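You operate a simulated robot arm through the tools that you are given. There is no shell and no other tool.

The job below is to be done with a simulated robot arm. You get a single attempt, and the scene is never put back.

## Task
Shut the blue valve that drips, wipe up its puddle and empty the white cup into the tub.
Fine: use the yellow sponge; put sponge and cup back; leave the other valve open. Set down upright: white cup. What is to be rubbed or washed off counts as gone when no trace of it is left.
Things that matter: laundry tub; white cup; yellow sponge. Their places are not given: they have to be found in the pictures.

It is judged by the outcome, as a careful person would: the job done as asked, and still so three seconds after it is handed in. It fails if anything else is knocked over, pushed out of place, dropped, spilled or broken.

## Robot
A 7-joint arm with a two-finger parallel gripper, fixed in place. Base frame: the origin is at the foot of the arm, x ahead of it, y to its left, z up. Lengths are in mm, angles in rad, forces in N, time in s.
Its first joint turns from -2.897 to 2.897 rad. Payload 4.4 kg.
Tool frame: the origin (TCP) lies between the finger pads and is the grasp point; the fingertips stand 23 mm ahead of it; z points along the fingers, y is the line along which they close. The gripper opens to 94 mm. The fingers are 38 mm wide and 10 mm thick; the gripper's body (54 by 96 mm) begins 39 mm behind the TCP.
Orientation is that of the tool frame in the base frame, as a unit quaternion [x, y, z, w]. With the fingers straight down and closing along the base's y, the tool's x points along the base's -x, its y along +y and its z along -z.

## Interface
- The arm moves only by the tool jog_arm. Its argument "series" is a list that holds one entry, the list of rows, each a list of 6 numbers: the shift along the tool's x, y, z in units of 20 mm (1.0 is 20 mm), then the turn, a rotation vector about the tool's x, y, z in units of 5 degrees (1.0 is 5 degrees). In form: [[[x, y, z, wx, wy, wz], ...]]. A call has 1 to 20 rows; each row shifts and turns the commanded pose from where the row before left it, along the tool's axes as they then stand. "gripper" is the gripper command, from -1 (fully open) to 1 (shut), values between in proportion, set as the call begins (left out, the last holds). A call with a number of a shift or a turn outside -1 to 1 is refused whole. A row lasts 0.2 s, in which the tool goes at most 50 mm and 0.15 rad; a call with a longer step from one row to the next is refused whole, and so is a gripper value outside its range. A pose out of reach is approached as far as the arm can. The call stops where the force on the tool passes 40 N (or 10 N more than at its start, if that is more) or the arm is blocked; 0.2 s more then pass. The fingers move at their own pace (about 72 mm/s each) and stop on an object; they squeeze with about 28 N. The grip force told is the motor's: it shows also when the fingers shut on nothing. Time passes only in rows, and 0.2 s behind the last, so rows that do not move let the fingers close. The reply holds the time, the measured pose of the TCP, the force on the tool along the base axes, the opening and the grip force, in the units named above and with some noise, with the torque about the TCP (base axes, N m) and any sound that the robot's microphone picked up.
- Cameras (640 x 400 px; columns grow to the right, rows downward): "scene" is fixed at [399.8, 499.2, 1590.9]; the picture's right is [-0.03, -1.00, 0.00], its down [-0.75, 0.02, -0.66] and it looks along [0.66, -0.02, -0.75] (base axes); focal length 297 px, centre (320, 200). "wrist" rides on the gripper at [86, 16, -74] in the tool frame; the picture's right is [-0.18, 0.98, 0.00], its down [-0.58, -0.11, -0.81] and it looks along [-0.79, -0.15, 0.59] (tool axes); focal length 243 px, centre (320, 200).
- grab_frame(camera): a new picture of that camera. No time passes.
- probe_pixels(camera, pixels): for up to 12 pixels [column, row] of the newest picture of that camera ("zoom" is the newest enlarged one), the place [x, y, z] in the base frame of the surface seen there, good to about 3 mm. No time passes.
- inspect(camera, box): a new picture of the part [left, top, right, bottom] of that camera's present view, enlarged. No time passes.
- job_done(): hands the job in; it is judged then, once.

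Leave the gripper open and the arm clear of the work at the hand-in unless told otherwise.

The tools are called after "Request:" by a JSON object that holds its "op" and its "data". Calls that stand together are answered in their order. jog_arm: Moves the arm, as the interface text tells. Its arguments: {"type":"object","properties":{"series":{"type":"array","items":{"type":"array","items":{"type":"array","items":{"type":"number"}}}},"gripper":{"type":"number"}},"required":["series"]} The other tools are called the same way: grab_frame (camera) takes a picture; probe_pixels (camera, pixels) gives the place of the surface under pixels of a picture; inspect (camera, box) takes an enlarged picture of a part of a camera's view; job_done () hands the job in.

At the start:

```text
time_s: 0.0
ee_pos: [884.1, -20.1, 1184.3]
tcp_rot: [0.0, 1.0, -0.001, 0.0]
force: [-0.2, 0.1, -0.2]
torque: [-0.01, 0.0, 0.01]
width: 94.0
finger_force: 0.0
```

scene: 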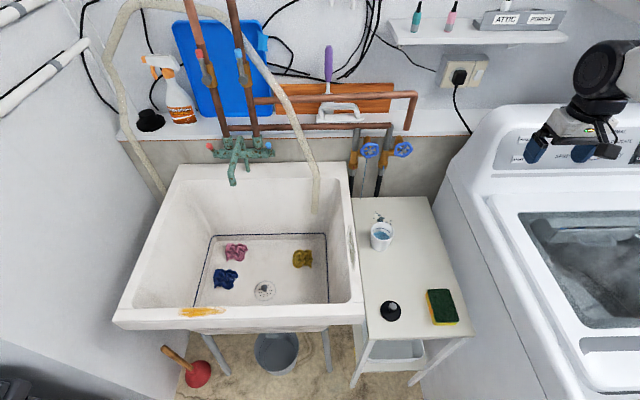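
wrist: 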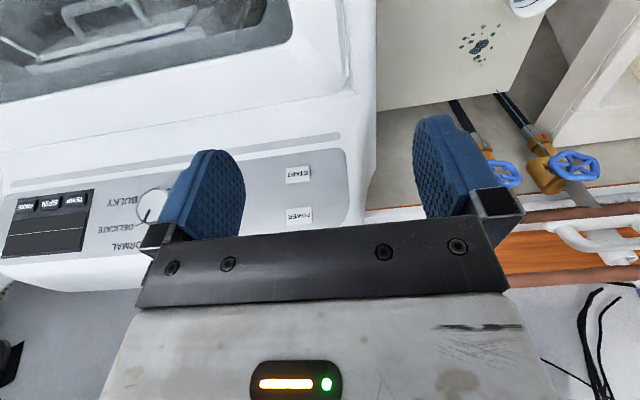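

I see the tub in the middle, two blue valves near (370,150) and (402,149), a white cup at (381,236), the sponge at (442,307). I'll enlarge the valve area, the cup and puddle, and the sponge.

Request:
{"op": "inspect", "data": {"camera": "scene", "box": [330, 120, 430, 200]}}

Request:
{"op": "inspect", "data": {"camera": "scene", "box": [340, 190, 480, 340]}}

Request:
{"op": "inspect", "data": {"camera": "wrist", "box": [420, 0, 640, 220]}}

```text
5.00 times, centred on (380, 160) of scene
```

zoom: 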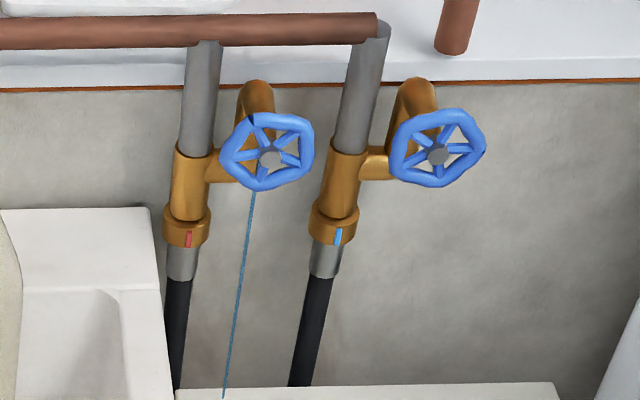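

```text
2.67 times, centred on (410, 265) of scene
```

zoom: 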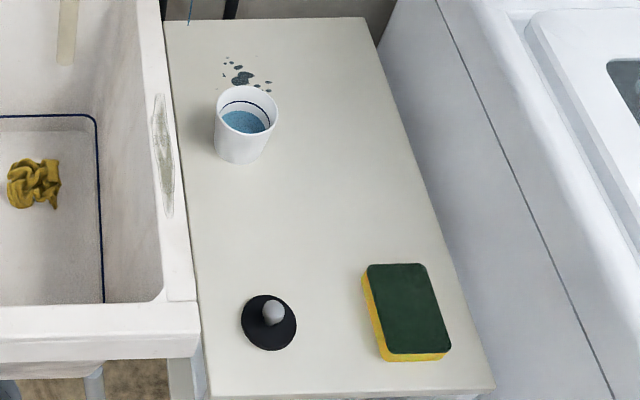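

```text
1.82 times, centred on (530, 110) of wrist
```

zoom: 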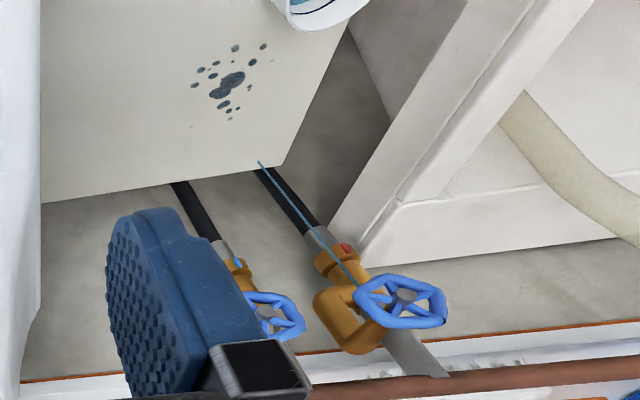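

The thin blue thread falls from the left valve (red mark, near (373,152)), so that's the one that drips. The right one should stay open. I'll probe both wheels now.

Request:
{"op": "inspect", "data": {"camera": "scene", "box": [350, 130, 420, 174]}}

Request:
{"op": "probe_pixels", "data": {"camera": "scene", "pixels": [[374, 151], [371, 144], [378, 154], [363, 152], [407, 151], [402, 144], [380, 228], [381, 250], [379, 217], [442, 307], [392, 311], [380, 236]]}}

```text
9.09 times, centred on (385, 152) of scene
```

zoom: 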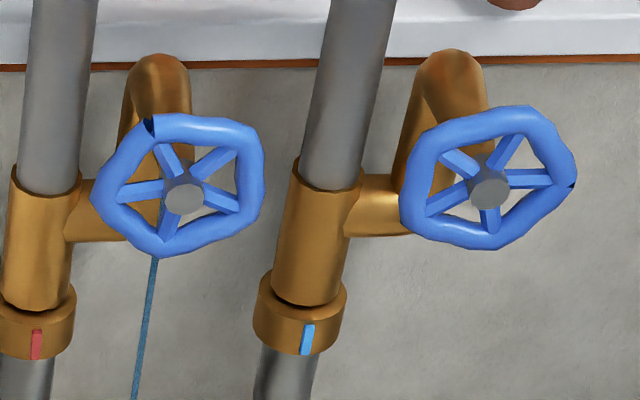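

```text
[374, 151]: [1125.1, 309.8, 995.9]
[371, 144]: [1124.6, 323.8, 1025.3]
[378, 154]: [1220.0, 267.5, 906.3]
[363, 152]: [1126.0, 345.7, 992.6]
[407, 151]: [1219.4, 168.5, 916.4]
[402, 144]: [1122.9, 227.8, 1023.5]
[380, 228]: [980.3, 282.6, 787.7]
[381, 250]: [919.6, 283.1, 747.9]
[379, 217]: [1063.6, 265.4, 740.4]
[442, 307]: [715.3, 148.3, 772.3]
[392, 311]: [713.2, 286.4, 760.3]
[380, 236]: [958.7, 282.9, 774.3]
```

I'll probe the wheels' rims, hubs and bodies in the enlarged picture (the zoom is the valve one).

Request:
{"op": "probe_pixels", "data": {"camera": "zoom", "pixels": [[184, 196], [184, 127], [164, 245], [102, 190], [254, 185], [489, 188], [489, 118], [490, 240], [412, 190], [566, 180], [160, 80], [100, 210]]}}

Request:
{"op": "inspect", "data": {"camera": "wrist", "box": [480, 110, 620, 220]}}

```text
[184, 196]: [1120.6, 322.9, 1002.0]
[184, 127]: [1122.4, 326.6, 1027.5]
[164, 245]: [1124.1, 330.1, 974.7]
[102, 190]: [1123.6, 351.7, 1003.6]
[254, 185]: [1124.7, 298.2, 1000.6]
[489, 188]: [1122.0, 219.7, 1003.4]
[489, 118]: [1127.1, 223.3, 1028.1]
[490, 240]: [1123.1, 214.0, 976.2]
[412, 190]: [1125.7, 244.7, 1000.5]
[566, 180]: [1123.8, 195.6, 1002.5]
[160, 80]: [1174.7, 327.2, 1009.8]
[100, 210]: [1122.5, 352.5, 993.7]
```

```text
3.64 times, centred on (550, 165) of wrist
```

zoom: 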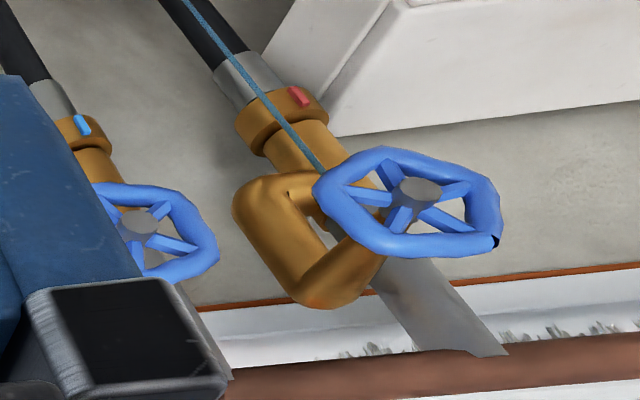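

The left wheel's axis lies along x, with its centre near (1125, 324, 1001) and a diameter of about 60 mm. I'll check what surrounds it (pipes, shelf), and probe the puddle's spots and the cup in an enlarged view.

Request:
{"op": "probe_pixels", "data": {"camera": "scene", "pixels": [[368, 163], [354, 165], [356, 145], [372, 125], [345, 114], [410, 105], [395, 95], [320, 105], [340, 127], [388, 150], [381, 190], [345, 180]]}}

Request:
{"op": "inspect", "data": {"camera": "scene", "box": [350, 195, 420, 255]}}

```text
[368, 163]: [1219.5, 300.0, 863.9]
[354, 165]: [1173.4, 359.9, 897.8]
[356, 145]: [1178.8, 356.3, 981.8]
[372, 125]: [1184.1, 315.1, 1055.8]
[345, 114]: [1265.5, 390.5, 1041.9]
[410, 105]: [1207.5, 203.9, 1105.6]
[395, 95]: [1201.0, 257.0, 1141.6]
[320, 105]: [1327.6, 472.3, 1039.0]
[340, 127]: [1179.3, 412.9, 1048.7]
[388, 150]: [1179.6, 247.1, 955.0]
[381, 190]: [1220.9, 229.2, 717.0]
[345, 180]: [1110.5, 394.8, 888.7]
```

```text
6.67 times, centred on (385, 225) of scene
```

zoom: 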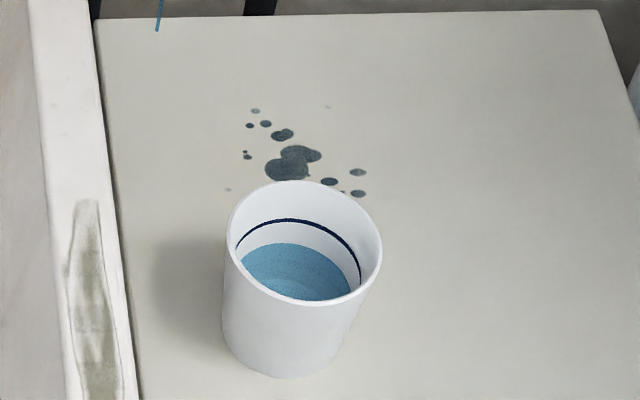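

The puddle has a main blot and about a dozen small drops, some of them faint. I'll probe the puddle spots and the cup's edges.

Request:
{"op": "probe_pixels", "data": {"camera": "zoom", "pixels": [[255, 111], [250, 126], [327, 107], [283, 135], [247, 156], [228, 189], [295, 160], [358, 172], [358, 193], [330, 181], [270, 170], [156, 27]]}}

Request:
{"op": "probe_pixels", "data": {"camera": "zoom", "pixels": [[232, 240], [376, 240], [305, 183], [300, 300], [272, 375], [228, 330], [345, 350], [300, 275], [100, 25], [598, 15], [300, 225], [120, 300]]}}

```text
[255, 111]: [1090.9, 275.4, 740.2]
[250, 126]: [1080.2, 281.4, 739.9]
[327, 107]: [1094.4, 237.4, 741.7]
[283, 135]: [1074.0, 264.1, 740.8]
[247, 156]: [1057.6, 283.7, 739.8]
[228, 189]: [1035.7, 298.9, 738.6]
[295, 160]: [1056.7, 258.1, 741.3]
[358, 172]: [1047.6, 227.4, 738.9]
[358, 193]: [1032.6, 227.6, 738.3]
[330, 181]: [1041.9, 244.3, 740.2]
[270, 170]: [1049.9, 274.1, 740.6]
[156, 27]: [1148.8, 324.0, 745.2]
```

```text
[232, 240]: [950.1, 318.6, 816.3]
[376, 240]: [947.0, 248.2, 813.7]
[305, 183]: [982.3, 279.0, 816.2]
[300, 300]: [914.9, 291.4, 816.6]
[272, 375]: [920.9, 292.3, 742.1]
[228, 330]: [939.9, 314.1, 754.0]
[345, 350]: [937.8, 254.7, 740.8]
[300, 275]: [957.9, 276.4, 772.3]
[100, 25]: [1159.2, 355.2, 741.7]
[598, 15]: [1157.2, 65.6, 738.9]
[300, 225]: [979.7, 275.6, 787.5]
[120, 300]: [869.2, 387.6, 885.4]
```

The cup stands at about (948, 283), 76 mm tall. The puddle covers x 1030–1095 and y 225–300 on the table top at z 740. The valve comes first. I'll turn the tool from pointing down to pointing forward (+x), which is -90° about tool y, in free air where it is.

Request:
{"op": "jog_arm", "data": {"series": [[[0, 0, 0, 0, -1, 0], [0, 0, 0, 0, -1, 0], [0, 0, 0, 0, -1, 0], [0, 0, 0, 0, -1, 0], [0, 0, 0, 0, -1, 0], [0, 0, 0, 0, -1, 0], [0, 0, 0, 0, -1, 0], [0, 0, 0, 0, -1, 0], [0, 0, 0, 0, -1, 0], [0, 0, 0, 0, -1, 0], [0, 0, 0, 0, -1, 0], [0, 0, 0, 0, -1, 0], [0, 0, 0, 0, -1, 0], [0, 0, 0, 0, -1, 0], [0, 0, 0, 0, -1, 0], [0, 0, 0, 0, -1, 0], [0, 0, 0, 0, -1, 0], [0, 0, 0, 0, -1, 0]]], "gripper": -1}}

```text
time_s: 3.8
ee_pos: [882.1, -12.1, 1181.1]
tcp_rot: [-0.02, 0.78, 0.021, 0.626]
force: [0.0, 1.0, 0.0]
torque: [0.02, 0.01, -0.04]
width: 94.0
finger_force: 0.0
out of reach, approached as far as the arm can: row 16, 17, 18
```

The last 12° of pitch wasn't reachable here, so the wrist is probably at a limit in this posture. I'll look at the arm from the scene camera.

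Request:
{"op": "grab_frame", "data": {"camera": "scene"}}

Request:
{"op": "grab_frame", "data": {"camera": "wrist"}}

```text
taken
```

scene: 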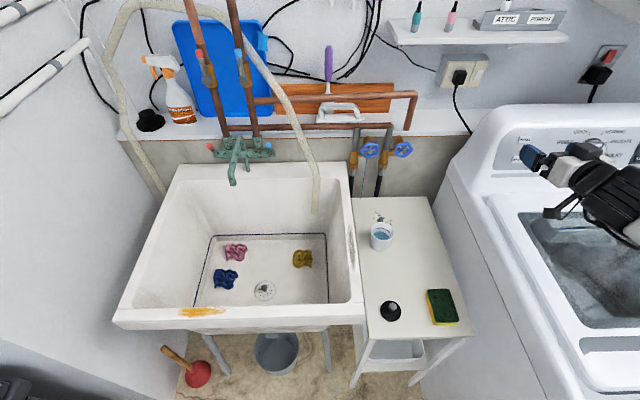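

```text
taken
```

wrist: 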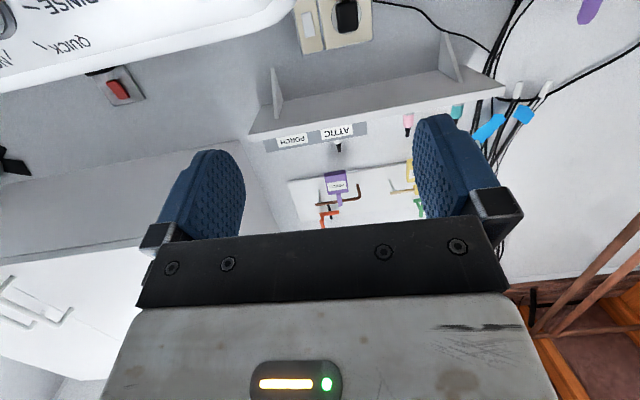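

The view is clear. Next I'll slide left (tool +y) by 340 mm at this height to line up with the left valve.

Request:
{"op": "jog_arm", "data": {"series": [[[0, 1, 0, 0, 0, 0], [0, 1, 0, 0, 0, 0], [0, 1, 0, 0, 0, 0], [0, 1, 0, 0, 0, 0], [0, 1, 0, 0, 0, 0], [0, 1, 0, 0, 0, 0], [0, 1, 0, 0, 0, 0], [0, 1, 0, 0, 0, 0], [0, 1, 0, 0, 0, 0], [0, 1, 0, 0, 0, 0], [0, 1, 0, 0, 0, 0], [0, 1, 0, 0, 0, 0], [0, 1, 0, 0, 0, 0], [0, 1, 0, 0, 0, 0], [0, 1, 0, 0, 0, 0], [0, 1, 0, 0, 0, 0], [0, 1, 0, 0, 0, 0]]]}}

```text
time_s: 7.4
ee_pos: [871.3, 238.8, 1193.4]
tcp_rot: [-0.017, 0.78, 0.023, 0.625]
force: [-0.1, 1.0, -0.1]
torque: [0.01, -0.03, -0.06]
width: 94.1
finger_force: 0.1
out of reach, approached as far as the arm can: row 4, 5, 6, 7, 8, 9, 10
```

It's at y 239 with the same pitch. Now I'll move forward, down and left toward a stand-off in front of the left wheel at about (1010, 324, 1001), keeping the pitch.

Request:
{"op": "jog_arm", "data": {"series": [[[0.787, 0.425, 0.886, 0, 0, 0], [0.787, 0.425, 0.886, 0, 0, 0], [0.787, 0.425, 0.886, 0, 0, 0], [0.787, 0.425, 0.886, 0, 0, 0], [0.787, 0.425, 0.886, 0, 0, 0], [0.787, 0.425, 0.886, 0, 0, 0], [0.787, 0.425, 0.886, 0, 0, 0], [0.787, 0.425, 0.886, 0, 0, 0], [0.787, 0.425, 0.886, 0, 0, 0], [0.787, 0.425, 0.886, 0, 0, 0]]]}}

```text
time_s: 9.6
ee_pos: [1004.9, 334.1, 998.2]
tcp_rot: [-0.018, 0.779, 0.024, 0.626]
force: [-0.6, -0.2, -0.1]
torque: [0.01, 0.03, 0.0]
width: 94.2
finger_force: 0.1
```

It got there: (1005, 334, 998), still 12° nose-down. Now I'll level the tool out, with about -12.4° about tool y and +3.4° about tool x.

Request:
{"op": "jog_arm", "data": {"series": [[[0, 0, 0, 0.227, -0.827, -0.033], [0, 0, 0, 0.227, -0.827, -0.033], [0, 0, 0, 0.227, -0.827, -0.033], [0, 0, 0, 0, 0, 0]]]}}

Request:
{"op": "grab_frame", "data": {"camera": "scene"}}

Request:
{"op": "grab_frame", "data": {"camera": "wrist"}}

```text
time_s: 10.6
ee_pos: [1005.0, 333.7, 1000.0]
tcp_rot: [0.002, 0.708, -0.002, 0.707]
force: [0.3, 0.0, 0.1]
torque: [-0.02, -0.02, -0.03]
width: 94.1
finger_force: 0.2
```

```text
taken
```

scene: 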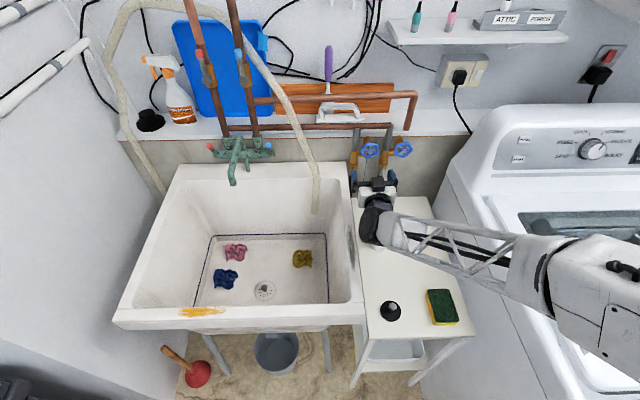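

```text
taken
```

wrist: 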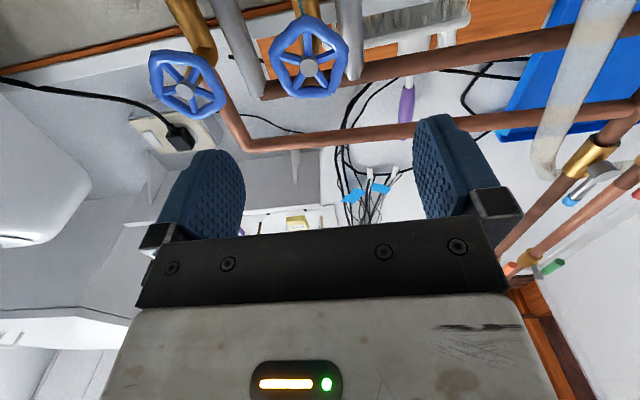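

The tool is level and lined up. In the wrist picture the wheel at (308,60) is the dripping valve. I'll probe its hub and rim from here for a more exact centre.

Request:
{"op": "probe_pixels", "data": {"camera": "wrist", "pixels": [[309, 67], [309, 94], [276, 62], [342, 60], [306, 22], [187, 92], [290, 33], [335, 84]]}}

Request:
{"op": "inspect", "data": {"camera": "wrist", "box": [240, 0, 400, 110]}}

```text
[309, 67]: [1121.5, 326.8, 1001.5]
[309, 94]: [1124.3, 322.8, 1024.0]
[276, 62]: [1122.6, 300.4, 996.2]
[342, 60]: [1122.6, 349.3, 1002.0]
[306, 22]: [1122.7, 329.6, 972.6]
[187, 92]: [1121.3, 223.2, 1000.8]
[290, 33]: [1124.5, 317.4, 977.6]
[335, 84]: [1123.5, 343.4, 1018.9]
```

```text
3.64 times, centred on (320, 55) of wrist
```

zoom: 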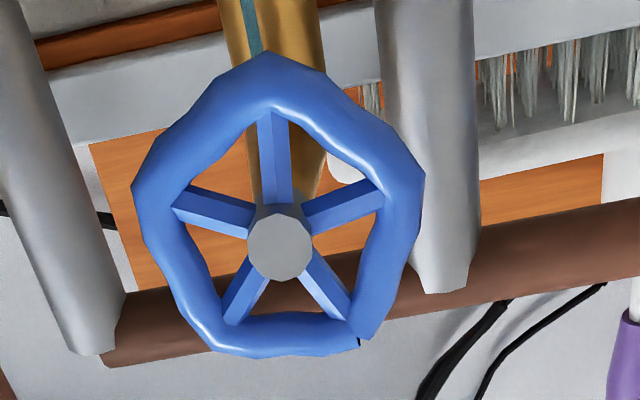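

The wheel's centre is at about (1123, 325, 1000.5), radius ~30. I'll move forward 115 mm with a small y correction and the fingers wide open.

Request:
{"op": "jog_arm", "data": {"series": [[[0, -0.435, 0, 0, 0, 0], [0, 0, 0.96, 0, 0, 0], [0, 0, 0.96, 0, 0, 0], [0, 0, 0.96, 0, 0, 0], [0, 0, 0.96, 0, 0, 0], [0, 0, 0.96, 0, 0, 0], [0, 0, 0.95, 0, 0, 0], [0, 0, 0, 0, 0, 0]]]}}

Request:
{"op": "grab_frame", "data": {"camera": "wrist"}}

Request:
{"op": "inspect", "data": {"camera": "scene", "box": [320, 110, 440, 210]}}

```text
time_s: 12.4
ee_pos: [1120.4, 324.6, 1000.7]
tcp_rot: [0.001, 0.708, -0.002, 0.707]
force: [0.0, 0.0, 0.3]
torque: [0.0, -0.01, 0.0]
width: 93.8
finger_force: 0.0
```

```text
taken
```

wrist: 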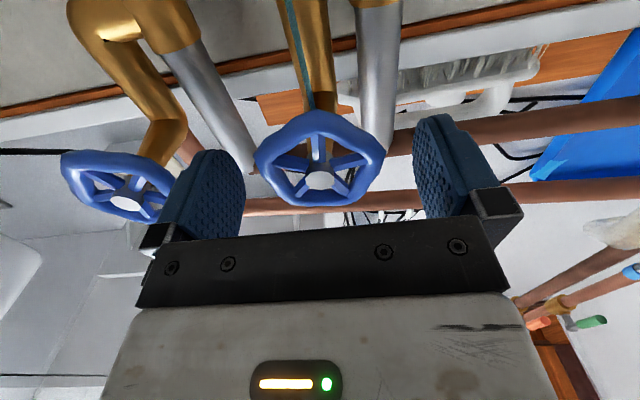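

```text
4.00 times, centred on (380, 160) of scene
```

zoom: 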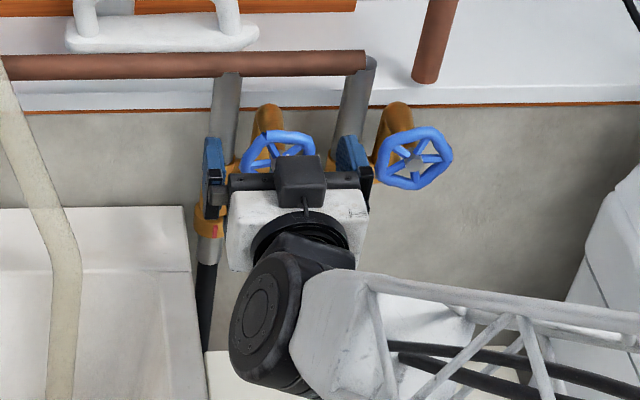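

The wheel sits centred between the open fingers. I'll close the gripper on it and wait for the fingers to settle.

Request:
{"op": "jog_arm", "data": {"series": [[[0, 0, 0, 0, 0, 0], [0, 0, 0, 0, 0, 0], [0, 0, 0, 0, 0, 0], [0, 0, 0, 0, 0, 0], [0, 0, 0, 0, 0, 0]]], "gripper": 1}}

Request:
{"op": "grab_frame", "data": {"camera": "wrist"}}

```text
time_s: 13.6
ee_pos: [1120.4, 325.0, 1003.0]
tcp_rot: [0.001, 0.708, -0.002, 0.706]
force: [6.1, 1.7, -0.1]
torque: [0.01, -0.03, 0.15]
width: 59.5
finger_force: 45.3
```

```text
taken
```

wrist: 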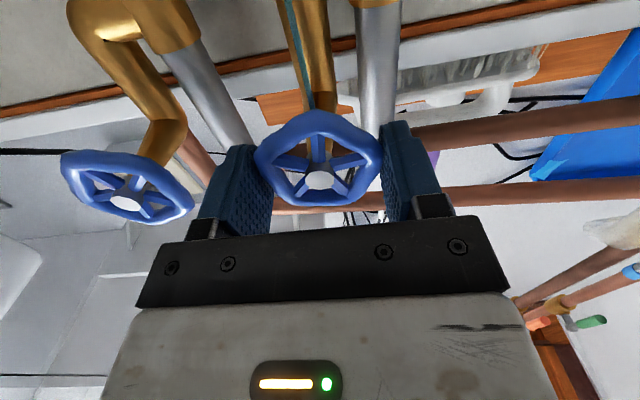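

Gripped, width 59.5. Now clockwise as seen from the front, which is + about tool z: 20° first, to feel how it responds.

Request:
{"op": "jog_arm", "data": {"series": [[[0, 0, 0, 0, 0, 1], [0, 0, 0, 0, 0, 1], [0, 0, 0, 0, 0, 1], [0, 0, 0, 0, 0, 1], [0, 0, 0, 0, 0, 0]]]}}

Request:
{"op": "grab_frame", "data": {"camera": "wrist"}}

```text
time_s: 14.8
ee_pos: [1120.2, 323.9, 1002.5]
tcp_rot: [0.125, 0.697, 0.121, 0.696]
force: [18.4, -5.4, -2.5]
torque: [-0.01, 0.0, 0.31]
width: 59.3
finger_force: 44.9
```

```text
taken
```

wrist: 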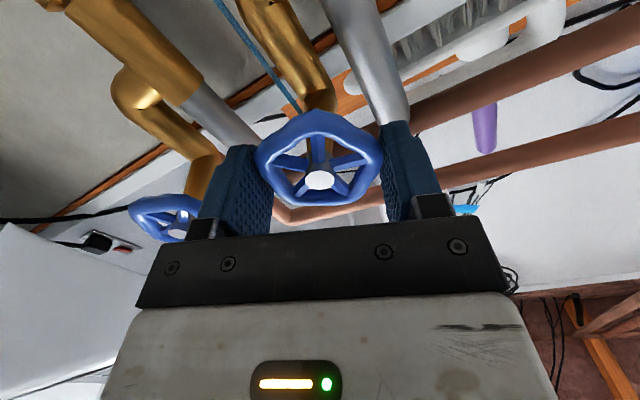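

The wheel turns with the gripper; the thread of water is still there at (240,40). There's 18 N pulling forward, so I'll ease in 1 mm and turn another 30°.

Request:
{"op": "jog_arm", "data": {"series": [[[0, 0, 0.05, 0, 0, 1], [0, 0, 0, 0, 0, 1], [0, 0, 0, 0, 0, 1], [0, 0, 0, 0, 0, 1], [0, 0, 0, 0, 0, 1], [0, 0, 0, 0, 0, 1], [0, 0, 0, 0, 0, 0]]]}}

Request:
{"op": "grab_frame", "data": {"camera": "wrist"}}

```text
time_s: 15.3
ee_pos: [1119.3, 323.8, 1001.4]
tcp_rot: [0.161, 0.689, 0.157, 0.688]
force: [-24.3, -6.5, 6.7]
torque: [0.0, -0.24, 0.15]
width: 59.4
finger_force: 45.2
stopped in row 2: the force on the tool passed its limit at 44 N (the readings are from after the stop); the commanded pose is now the measured one
```

```text
taken
```

wrist: 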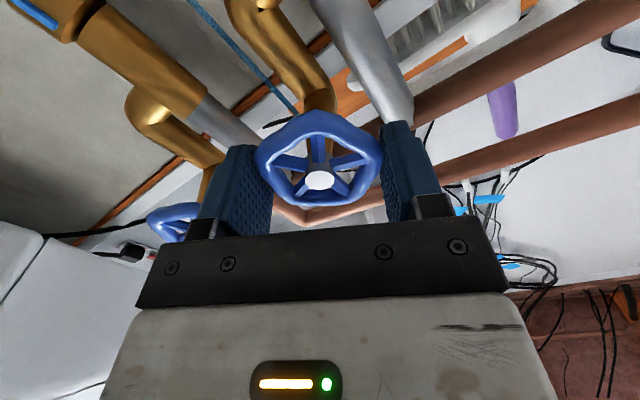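

The force flipped to -24 N, so the grip is just stiff along the axis and my 1 mm nudge was too much. The torque about the wheel's axis is still near zero. I'll ease back 0.4 mm and keep turning in small steps.

Request:
{"op": "jog_arm", "data": {"series": [[[0, 0, -0.02, 0, 0, 0], [0, 0, 0, 0, 0, 0.5], [0, 0, 0, 0, 0, 0.5], [0, 0, 0, 0, 0, 0.5], [0, 0, 0, 0, 0, 0.5]]]}}

```text
time_s: 16.2
ee_pos: [1120.2, 324.5, 1001.8]
tcp_rot: [0.194, 0.681, 0.191, 0.68]
force: [-21.7, -4.9, 5.3]
torque: [0.01, -0.32, 0.4]
width: 59.2
finger_force: 45.1
stopped in row 4: the force on the tool passed its limit at 40 N (the readings are from after the stop); the commanded pose is now the measured one
```

It's now at 32° of turn. The force still pushes the tool back (-x), so I'll retreat 1 mm and read the force without turning.

Request:
{"op": "jog_arm", "data": {"series": [[[0, 0, -0.05, 0, 0, 0], [0, 0, 0, 0, 0, 0]]]}}

```text
time_s: 16.9
ee_pos: [1119.6, 324.5, 1000.8]
tcp_rot: [0.195, 0.681, 0.191, 0.68]
force: [16.0, 2.1, -2.8]
torque: [0.02, 0.33, 0.57]
width: 59.4
finger_force: 44.8
stopped in row 2: the force on the tool passed its limit at 41 N (the readings are from after the stop); the commanded pose is now the measured one
```

The grip is stiff, about 40 N per mm along the axis. I'll ease forward 0.4 mm and go on turning.

Request:
{"op": "jog_arm", "data": {"series": [[[0, 0, 0.02, 0, 0, 0.3], [0, 0, 0, 0, 0, 0.6], [0, 0, 0, 0, 0, 0.6], [0, 0, 0, 0, 0, 0.6], [0, 0, 0, 0, 0, 0.6]]]}}

Request:
{"op": "grab_frame", "data": {"camera": "wrist"}}

```text
time_s: 18.1
ee_pos: [1119.4, 323.6, 1001.0]
tcp_rot: [0.274, 0.653, 0.27, 0.652]
force: [5.8, -3.7, -7.6]
torque: [0.01, 0.32, 0.86]
width: 59.5
finger_force: 44.7
```

```text
taken
```

wrist: 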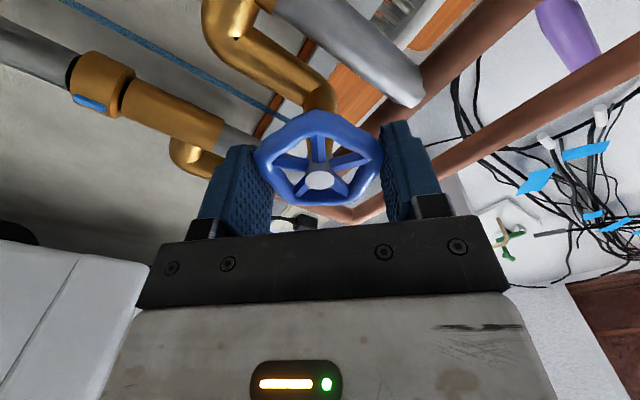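

45° now, with 6 N of axial force, and the thread is still visible. I'll continue, another 25°.

Request:
{"op": "jog_arm", "data": {"series": [[[0, 0, 0, 0, 0, 0.8], [0, 0, 0, 0, 0, 0.8], [0, 0, 0, 0, 0, 0.8], [0, 0, 0, 0, 0, 0.8], [0, 0, 0, 0, 0, 0.8], [0, 0, 0, 0, 0, 0.8]]]}}

Request:
{"op": "grab_frame", "data": {"camera": "wrist"}}

```text
time_s: 19.5
ee_pos: [1120.3, 322.8, 1000.7]
tcp_rot: [0.405, 0.582, 0.399, 0.582]
force: [18.8, -15.2, -23.4]
torque: [-0.06, -0.57, 0.73]
width: 59.3
finger_force: 45.3
```

```text
taken
```

wrist: 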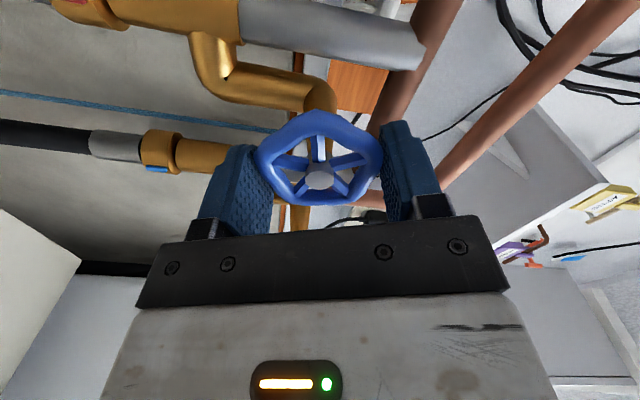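

69° now, and sideways strain has built up (-15 and -23 N). I'll shift the tool a little with the force (0.7 mm along tool -y, 0.4 mm forward) and then turn 20° more.

Request:
{"op": "jog_arm", "data": {"series": [[[-0.008, -0.035, 0.02, 0, 0, 0], [0, 0, 0, 0, 0, 0.7], [0, 0, 0, 0, 0, 0.7], [0, 0, 0, 0, 0, 0.7], [0, 0, 0, 0, 0, 0.7], [0, 0, 0, 0, 0, 0.7]]]}}

Request:
{"op": "grab_frame", "data": {"camera": "wrist"}}

```text
time_s: 21.0
ee_pos: [1120.1, 322.5, 999.8]
tcp_rot: [0.487, 0.515, 0.483, 0.514]
force: [-1.1, -3.4, 2.2]
torque: [-0.01, -0.17, 0.39]
width: 59.3
finger_force: 44.4
stopped in row 6: the force on the tool passed its limit at 44 N (the readings are from after the stop); the commanded pose is now the measured one
```

```text
taken
```

wrist: 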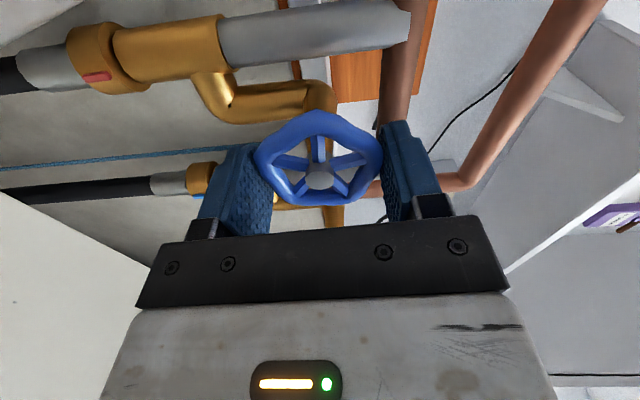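

87° now and the forces have relaxed, with no stop felt and the thread still there at (100,160). I'll keep turning.

Request:
{"op": "jog_arm", "data": {"series": [[[0, 0, 0, 0, 0, 0.7], [0, 0, 0, 0, 0, 0.7], [0, 0, 0, 0, 0, 0.7], [0, 0, 0, 0, 0, 0.7], [0, 0, 0, 0, 0, 0.7], [0, 0, 0, 0, 0, 0.7]]]}}

Request:
{"op": "grab_frame", "data": {"camera": "wrist"}}

```text
time_s: 22.4
ee_pos: [1119.9, 323.5, 998.2]
tcp_rot: [0.574, 0.416, 0.568, 0.418]
force: [-24.3, -13.0, -11.5]
torque: [0.01, -0.54, 0.65]
width: 59.5
finger_force: 44.1
```

```text
taken
```

wrist: 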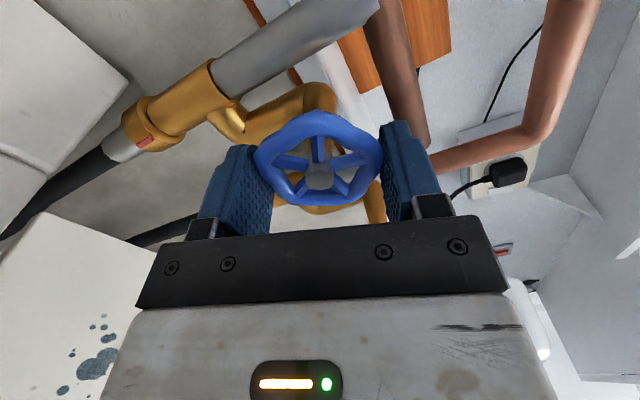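

108° now, and I can't see the thread in this view. I'll zoom in on both cameras to check whether it really stopped.

Request:
{"op": "inspect", "data": {"camera": "wrist", "box": [0, 60, 320, 260]}}

Request:
{"op": "inspect", "data": {"camera": "scene", "box": [330, 120, 430, 220]}}

```text
2.00 times, centred on (160, 160) of wrist
```

zoom: 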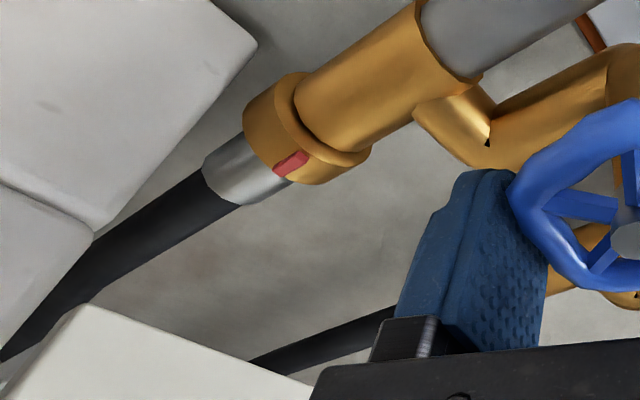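

```text
4.00 times, centred on (380, 170) of scene
```

zoom: 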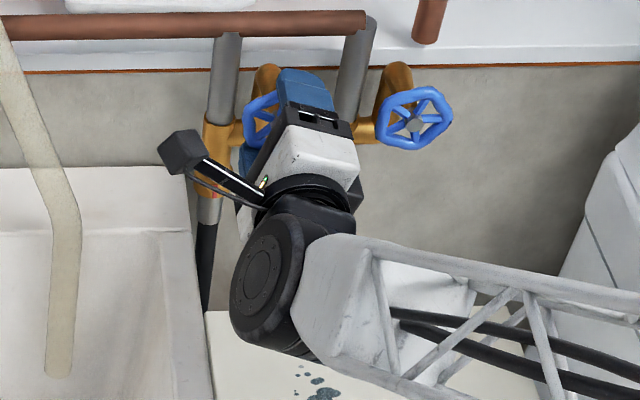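

The thread is gone in both views, so the drip has stopped. To be sure the valve is fully shut, I'll ease the strain and turn on to find an end stop.

Request:
{"op": "jog_arm", "data": {"series": [[[-0.015, -0.01, -0.025, 0, 0, 0], [0, 0, 0, 0, 0, 0.6], [0, 0, 0, 0, 0, 0.6], [0, 0, 0, 0, 0, 0.6], [0, 0, 0, 0, 0, 0.6]]]}}

```text
time_s: 23.6
ee_pos: [1119.4, 323.8, 998.0]
tcp_rot: [0.613, 0.354, 0.609, 0.358]
force: [27.6, 1.4, -13.7]
torque: [-0.75, -0.08, -0.1]
width: 59.2
finger_force: 45.0
```

Torque about the axis is now -0.75 N m, so resistance is starting, which looks like the end stop. I'll turn a little more to confirm.

Request:
{"op": "jog_arm", "data": {"series": [[[0, 0, 0.015, 0, 0, 0.3], [0, 0, 0, 0, 0, 0.5], [0, 0, 0, 0, 0, 0]]]}}

Request:
{"op": "grab_frame", "data": {"camera": "wrist"}}

```text
time_s: 24.4
ee_pos: [1120.0, 323.2, 999.8]
tcp_rot: [0.625, 0.333, 0.622, 0.335]
force: [-6.7, 8.0, 1.9]
torque: [-1.26, -0.08, 0.34]
width: 59.7
finger_force: 45.0
```

```text
taken
```

wrist: 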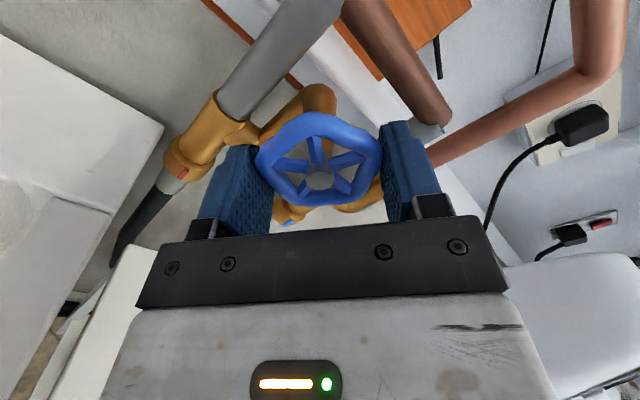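

Torque is -1.26 N m and the wheel now slips slightly in the grip, so the valve is at its end stop, shut. I'll open the gripper and back straight out 120 mm.

Request:
{"op": "jog_arm", "data": {"series": [[[0, 0, 0, 0, 0, 0], [0, 0, 0, 0, 0, 0], [0, 0, 0, 0, 0, 0], [0, 0, 0, 0, 0, 0]]], "gripper": -1}}

Request:
{"op": "jog_arm", "data": {"series": [[[0, 0, -1, 0, 0, 0], [0, 0, -1, 0, 0, 0], [0, 0, -1, 0, 0, 0], [0, 0, -1, 0, 0, 0], [0, 0, -1, 0, 0, 0], [0, 0, -1, 0, 0, 0]]]}}

Request:
{"op": "grab_frame", "data": {"camera": "scene"}}

Request:
{"op": "grab_frame", "data": {"camera": "wrist"}}

```text
time_s: 25.4
ee_pos: [1120.4, 323.1, 997.8]
tcp_rot: [0.625, 0.334, 0.621, 0.336]
force: [0.0, 0.0, 0.0]
torque: [-0.02, -0.01, -0.01]
width: 94.3
finger_force: 0.2
```

```text
time_s: 26.8
ee_pos: [998.2, 325.6, 999.0]
tcp_rot: [0.625, 0.333, 0.621, 0.335]
force: [-1.2, 0.5, 0.3]
torque: [0.02, -0.01, -0.01]
width: 94.1
finger_force: 0.0
```

```text
taken
```

scene: 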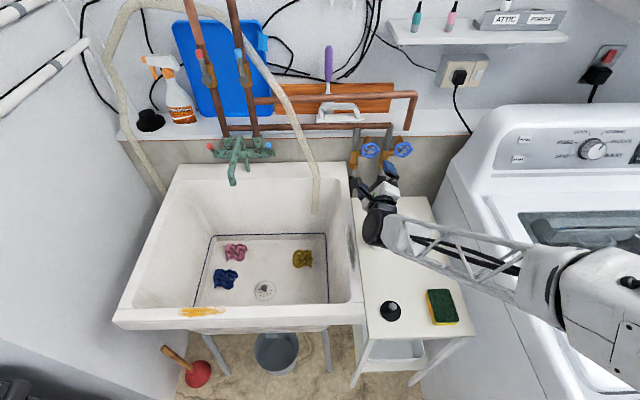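

```text
taken
```

wrist: 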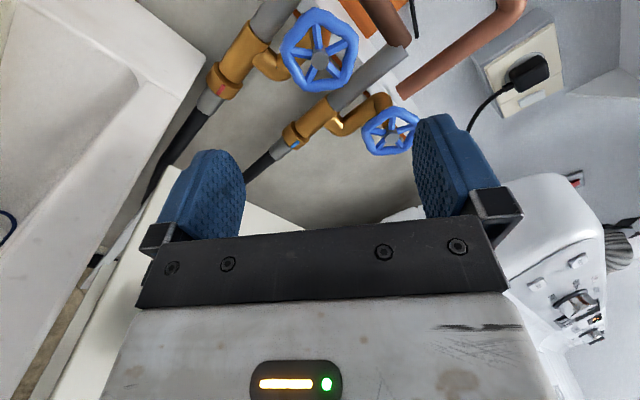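

Request:
{"op": "inspect", "data": {"camera": "scene", "box": [350, 130, 420, 174]}}

Request:
{"op": "inspect", "data": {"camera": "wrist", "box": [180, 0, 440, 180]}}

```text
9.09 times, centred on (385, 152) of scene
```

zoom: 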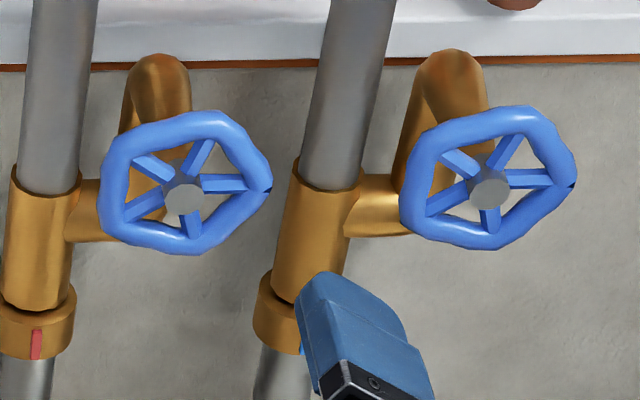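

```text
2.22 times, centred on (310, 90) of wrist
```

zoom: 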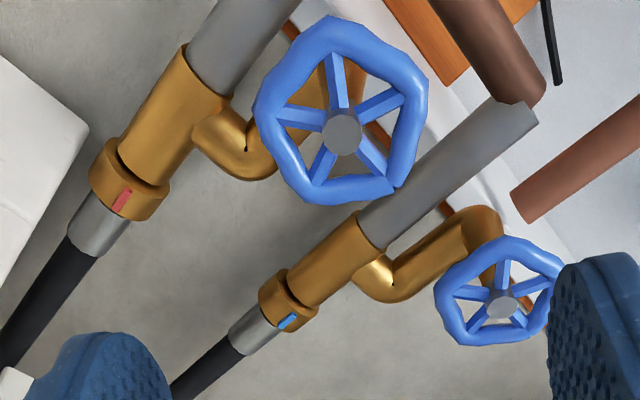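

The dripping valve is shut: its notch moved clockwise to the stop and there's no thread of water. The right valve is untouched. The cup stands in the way of the arm at the puddle, so I'll empty it next and put it at a spare spot while wiping. First I'll roll the tool back (-100°) here in free air.

Request:
{"op": "jog_arm", "data": {"series": [[[0, 0, -1, 0, 0, -1], [0, 0, -1, 0, 0, -1], [0, 0, -1, 0, 0, -1], [0, 0, 0, 0, 0, -1], [0, 0, 0, 0, 0, -1], [0, 0, 0, 0, 0, -1], [0, 0, 0, 0, 0, -1], [0, 0, 0, 0, 0, -1], [0, 0, 0, 0, 0, -1], [0, 0, 0, 0, 0, -1], [0, 0, 0, 0, 0, -1], [0, 0, 0, 0, 0, -1], [0, 0, 0, 0, 0, -1], [0, 0, 0, 0, 0, -1], [0, 0, 0, 0, 0, -1], [0, 0, 0, 0, 0, -1], [0, 0, 0, 0, 0, -1], [0, 0, 0, 0, 0, -1], [0, 0, 0, 0, 0, -1], [0, 0, 0, 0, 0, -1]]]}}

```text
time_s: 31.0
ee_pos: [939.8, 324.7, 999.9]
tcp_rot: [0.147, 0.694, 0.141, 0.691]
force: [0.8, -0.3, 0.5]
torque: [-0.02, 0.01, 0.01]
width: 93.8
finger_force: 0.1
```

Now I'll finish the roll (-23.5°) and pitch the tool to 45° nose-down.

Request:
{"op": "jog_arm", "data": {"series": [[[0, 0, 0, 0, 0, -0.94], [0, 0, 0, 0, 0, -0.94], [0, 0, 0, 0, 0, -0.94], [0, 0, 0, 0, 0, -0.94], [0, 0, 0, 0, 0, -0.94], [0, 0, 0, 0, 1, 0], [0, 0, 0, 0, 1, 0], [0, 0, 0, 0, 1, 0], [0, 0, 0, 0, 1, 0], [0, 0, 0, 0, 1, 0], [0, 0, 0, 0, 1, 0], [0, 0, 0, 0, 1, 0], [0, 0, 0, 0, 1, 0], [0, 0, 0, 0, 1, 0]]]}}

Request:
{"op": "grab_frame", "data": {"camera": "wrist"}}

Request:
{"op": "grab_frame", "data": {"camera": "scene"}}

```text
time_s: 34.0
ee_pos: [938.2, 322.8, 1000.7]
tcp_rot: [0.004, 0.925, -0.001, 0.38]
force: [-0.1, -0.3, 0.2]
torque: [0.01, 0.05, -0.02]
width: 94.0
finger_force: 0.1
```

```text
taken
```

wrist: 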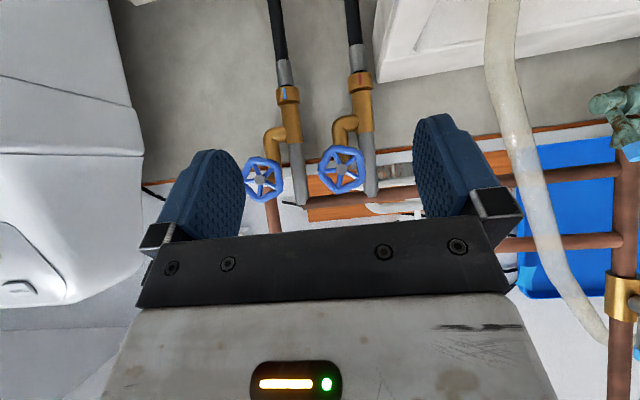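

```text
taken
```

scene: 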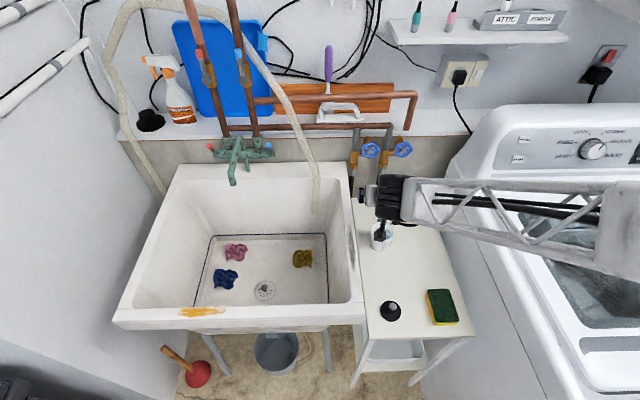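

Pitch is 45° now and the valve area is dry. I'll go to a pre-grasp point 100 mm back from the cup along the tool axis, at about (876, 283, 875).

Request:
{"op": "jog_arm", "data": {"series": [[[0.83, -0.2456, 0.284, 0, 0, 0], [0.83, -0.2456, 0.284, 0, 0, 0], [0.83, -0.2456, 0.284, 0, 0, 0], [0.83, -0.2456, 0.284, 0, 0, 0], [0.83, -0.2456, 0.284, 0, 0, 0], [0.83, -0.2456, 0.284, 0, 0, 0], [0.83, -0.2456, 0.284, 0, 0, 0], [0.83, -0.2456, 0.284, 0, 0, 0]]]}}

Request:
{"op": "grab_frame", "data": {"camera": "wrist"}}

Request:
{"op": "grab_frame", "data": {"camera": "scene"}}

```text
time_s: 35.8
ee_pos: [876.8, 285.9, 875.0]
tcp_rot: [0.003, 0.924, 0.0, 0.382]
force: [-0.1, 0.0, 1.1]
torque: [-0.02, 0.02, 0.0]
width: 94.1
finger_force: 0.1
```

```text
taken
```

wrist: 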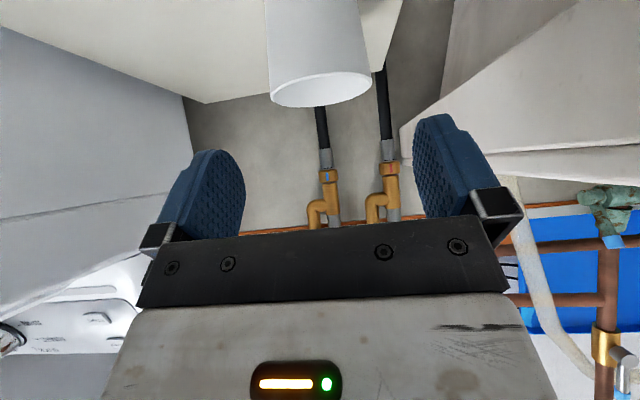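

```text
taken
```

scene: 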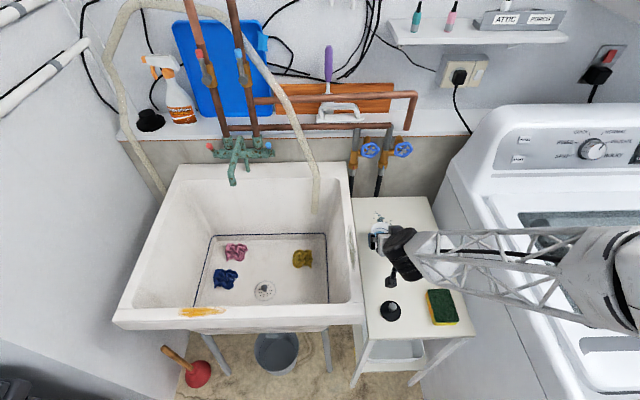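

The cup is seen upside down at the top of the wrist picture. I'll probe its rim at (270,92), (371,80), (318,106) and its wall.

Request:
{"op": "probe_pixels", "data": {"camera": "wrist", "pixels": [[271, 93], [370, 80], [318, 103], [318, 60], [315, 20], [269, 40], [364, 40], [267, 10], [361, 10], [345, 98], [290, 104]]}}

Request:
{"op": "inspect", "data": {"camera": "wrist", "box": [240, 0, 400, 120]}}

```text
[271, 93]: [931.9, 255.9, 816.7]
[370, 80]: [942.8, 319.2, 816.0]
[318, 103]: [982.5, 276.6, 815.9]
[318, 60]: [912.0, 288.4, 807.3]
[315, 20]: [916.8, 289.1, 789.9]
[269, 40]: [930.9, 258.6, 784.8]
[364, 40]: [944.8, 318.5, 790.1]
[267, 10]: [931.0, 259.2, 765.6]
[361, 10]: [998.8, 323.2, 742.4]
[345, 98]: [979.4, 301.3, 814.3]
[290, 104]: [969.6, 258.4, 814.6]
```

```text
3.33 times, centred on (320, 60) of wrist
```

zoom: 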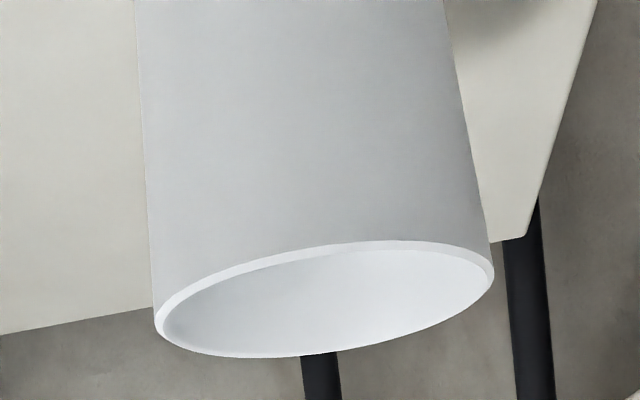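

The rim circle's centre is (949, 284.5), radius 35, top z 816. I'll advance 101 mm along the tool axis to TCP (948, 284, 803), fingers straddling the cup.

Request:
{"op": "jog_arm", "data": {"series": [[[0, -0.095, 0.4, 0, 0, 0], [0, 0, 0.78, 0, 0, 0], [0, 0, 0.78, 0, 0, 0], [0, 0, 0.78, 0, 0, 0], [0, 0, 0.78, 0, 0, 0], [0, 0, 0.78, 0, 0, 0], [0, 0, 0.76, 0, 0, 0], [0, 0, 0, 0, 0, 0]]]}}

Request:
{"op": "grab_frame", "data": {"camera": "wrist"}}

Request:
{"op": "inspect", "data": {"camera": "scene", "box": [340, 200, 440, 280]}}

```text
time_s: 37.6
ee_pos: [949.1, 284.4, 802.2]
tcp_rot: [0.003, 0.925, -0.001, 0.381]
force: [0.4, 0.1, -0.1]
torque: [0.01, -0.01, 0.0]
width: 93.8
finger_force: 0.1
```

```text
taken
```

wrist: 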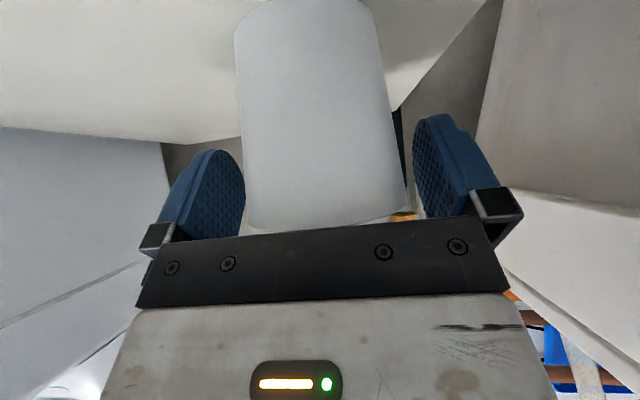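

```text
5.00 times, centred on (390, 240) of scene
```

zoom: 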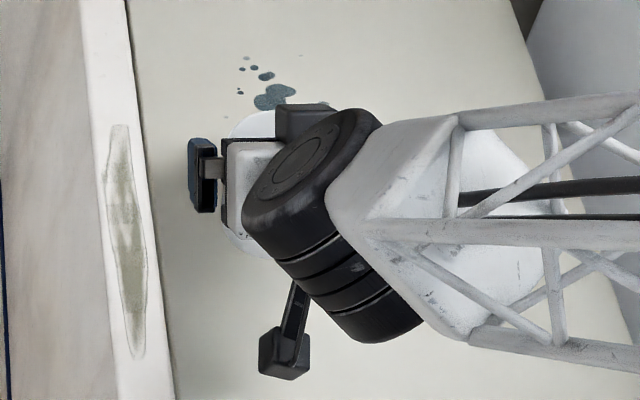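

The cup is centred between the fingers with no contact. I'll close on it.

Request:
{"op": "jog_arm", "data": {"series": [[[0, 0, 0, 0, 0, 0], [0, 0, 0, 0, 0, 0], [0, 0, 0, 0, 0, 0], [0, 0, 0, 0, 0, 0]]], "gripper": 1}}

Request:
{"op": "grab_frame", "data": {"camera": "wrist"}}

```text
time_s: 38.6
ee_pos: [948.6, 283.5, 803.0]
tcp_rot: [0.003, 0.925, 0.0, 0.381]
force: [0.2, 0.7, -0.4]
torque: [-0.01, -0.03, 0.01]
width: 72.0
finger_force: 28.4
```

```text
taken
```

wrist: 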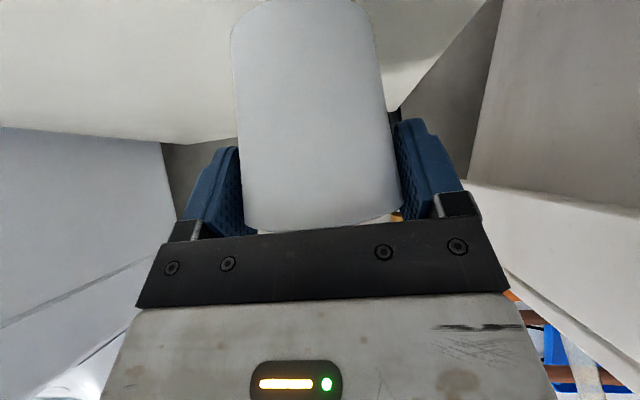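

Held at width 72. Now I'll lift it straight up with no tilt, gently, by 200 mm.

Request:
{"op": "jog_arm", "data": {"series": [[[-0.18, 0, -0.18, 0, 0, 0], [-0.35, 0, -0.355, 0, 0, 0], [-0.5, 0, -0.503, 0, 0, 0], [-0.55, 0, -0.553, 0, 0, 0], [-0.55, 0, -0.553, 0, 0, 0], [-0.55, 0, -0.553, 0, 0, 0], [-0.55, 0, -0.553, 0, 0, 0], [-0.55, 0, -0.553, 0, 0, 0], [-0.55, 0, -0.553, 0, 0, 0], [-0.55, 0, -0.553, 0, 0, 0], [-0.55, 0, -0.553, 0, 0, 0], [-0.55, 0, -0.553, 0, 0, 0], [-0.5, 0, -0.503, 0, 0, 0], [-0.35, 0, -0.355, 0, 0, 0], [-0.18, 0, -0.18, 0, 0, 0]]]}}

Request:
{"op": "grab_frame", "data": {"camera": "wrist"}}

Request:
{"op": "grab_frame", "data": {"camera": "scene"}}

```text
time_s: 41.8
ee_pos: [950.2, 284.4, 1001.3]
tcp_rot: [0.004, 0.925, -0.001, 0.38]
force: [0.4, 0.5, -1.2]
torque: [-0.02, 0.02, 0.03]
width: 72.7
finger_force: 27.7
```

```text
taken
```

wrist: 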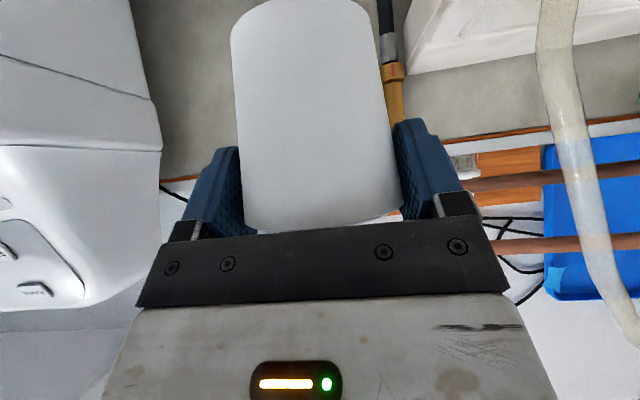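

```text
taken
```

scene: 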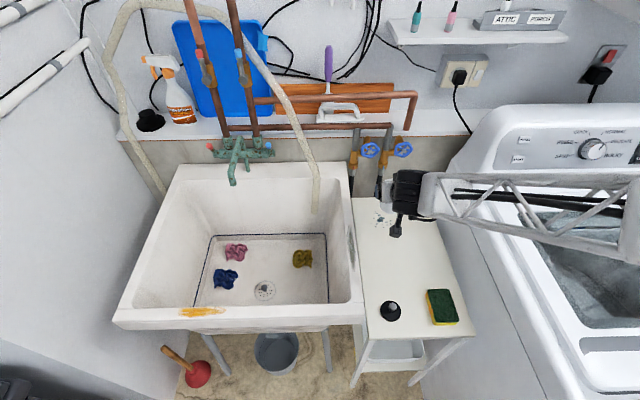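

The cup is held level and steady. Next I'll probe the tub: its inner edges, floor, the hose end at (317,205) and the faucet.

Request:
{"op": "probe_pixels", "data": {"camera": "scene", "pixels": [[317, 205], [303, 150], [285, 100], [233, 183], [340, 240], [352, 260], [265, 290], [250, 310], [140, 310], [240, 175], [330, 295], [303, 258]]}}

Request:
{"op": "inspect", "data": {"camera": "scene", "box": [120, 130, 380, 340]}}

```text
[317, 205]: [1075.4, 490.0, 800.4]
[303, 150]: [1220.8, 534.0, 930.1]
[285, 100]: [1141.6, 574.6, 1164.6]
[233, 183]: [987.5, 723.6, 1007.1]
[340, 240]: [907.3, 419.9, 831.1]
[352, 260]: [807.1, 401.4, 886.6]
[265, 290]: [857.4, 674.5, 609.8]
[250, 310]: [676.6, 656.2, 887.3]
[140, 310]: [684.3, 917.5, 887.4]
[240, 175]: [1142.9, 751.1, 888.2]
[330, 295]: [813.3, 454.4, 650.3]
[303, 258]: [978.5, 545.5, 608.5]
```

```text
1.90 times, centred on (250, 235) of scene
```

zoom: 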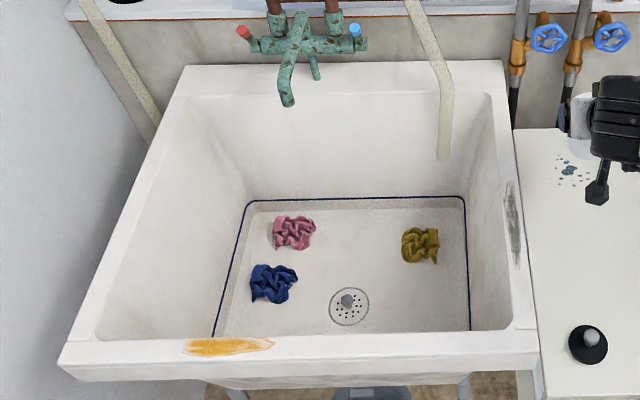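

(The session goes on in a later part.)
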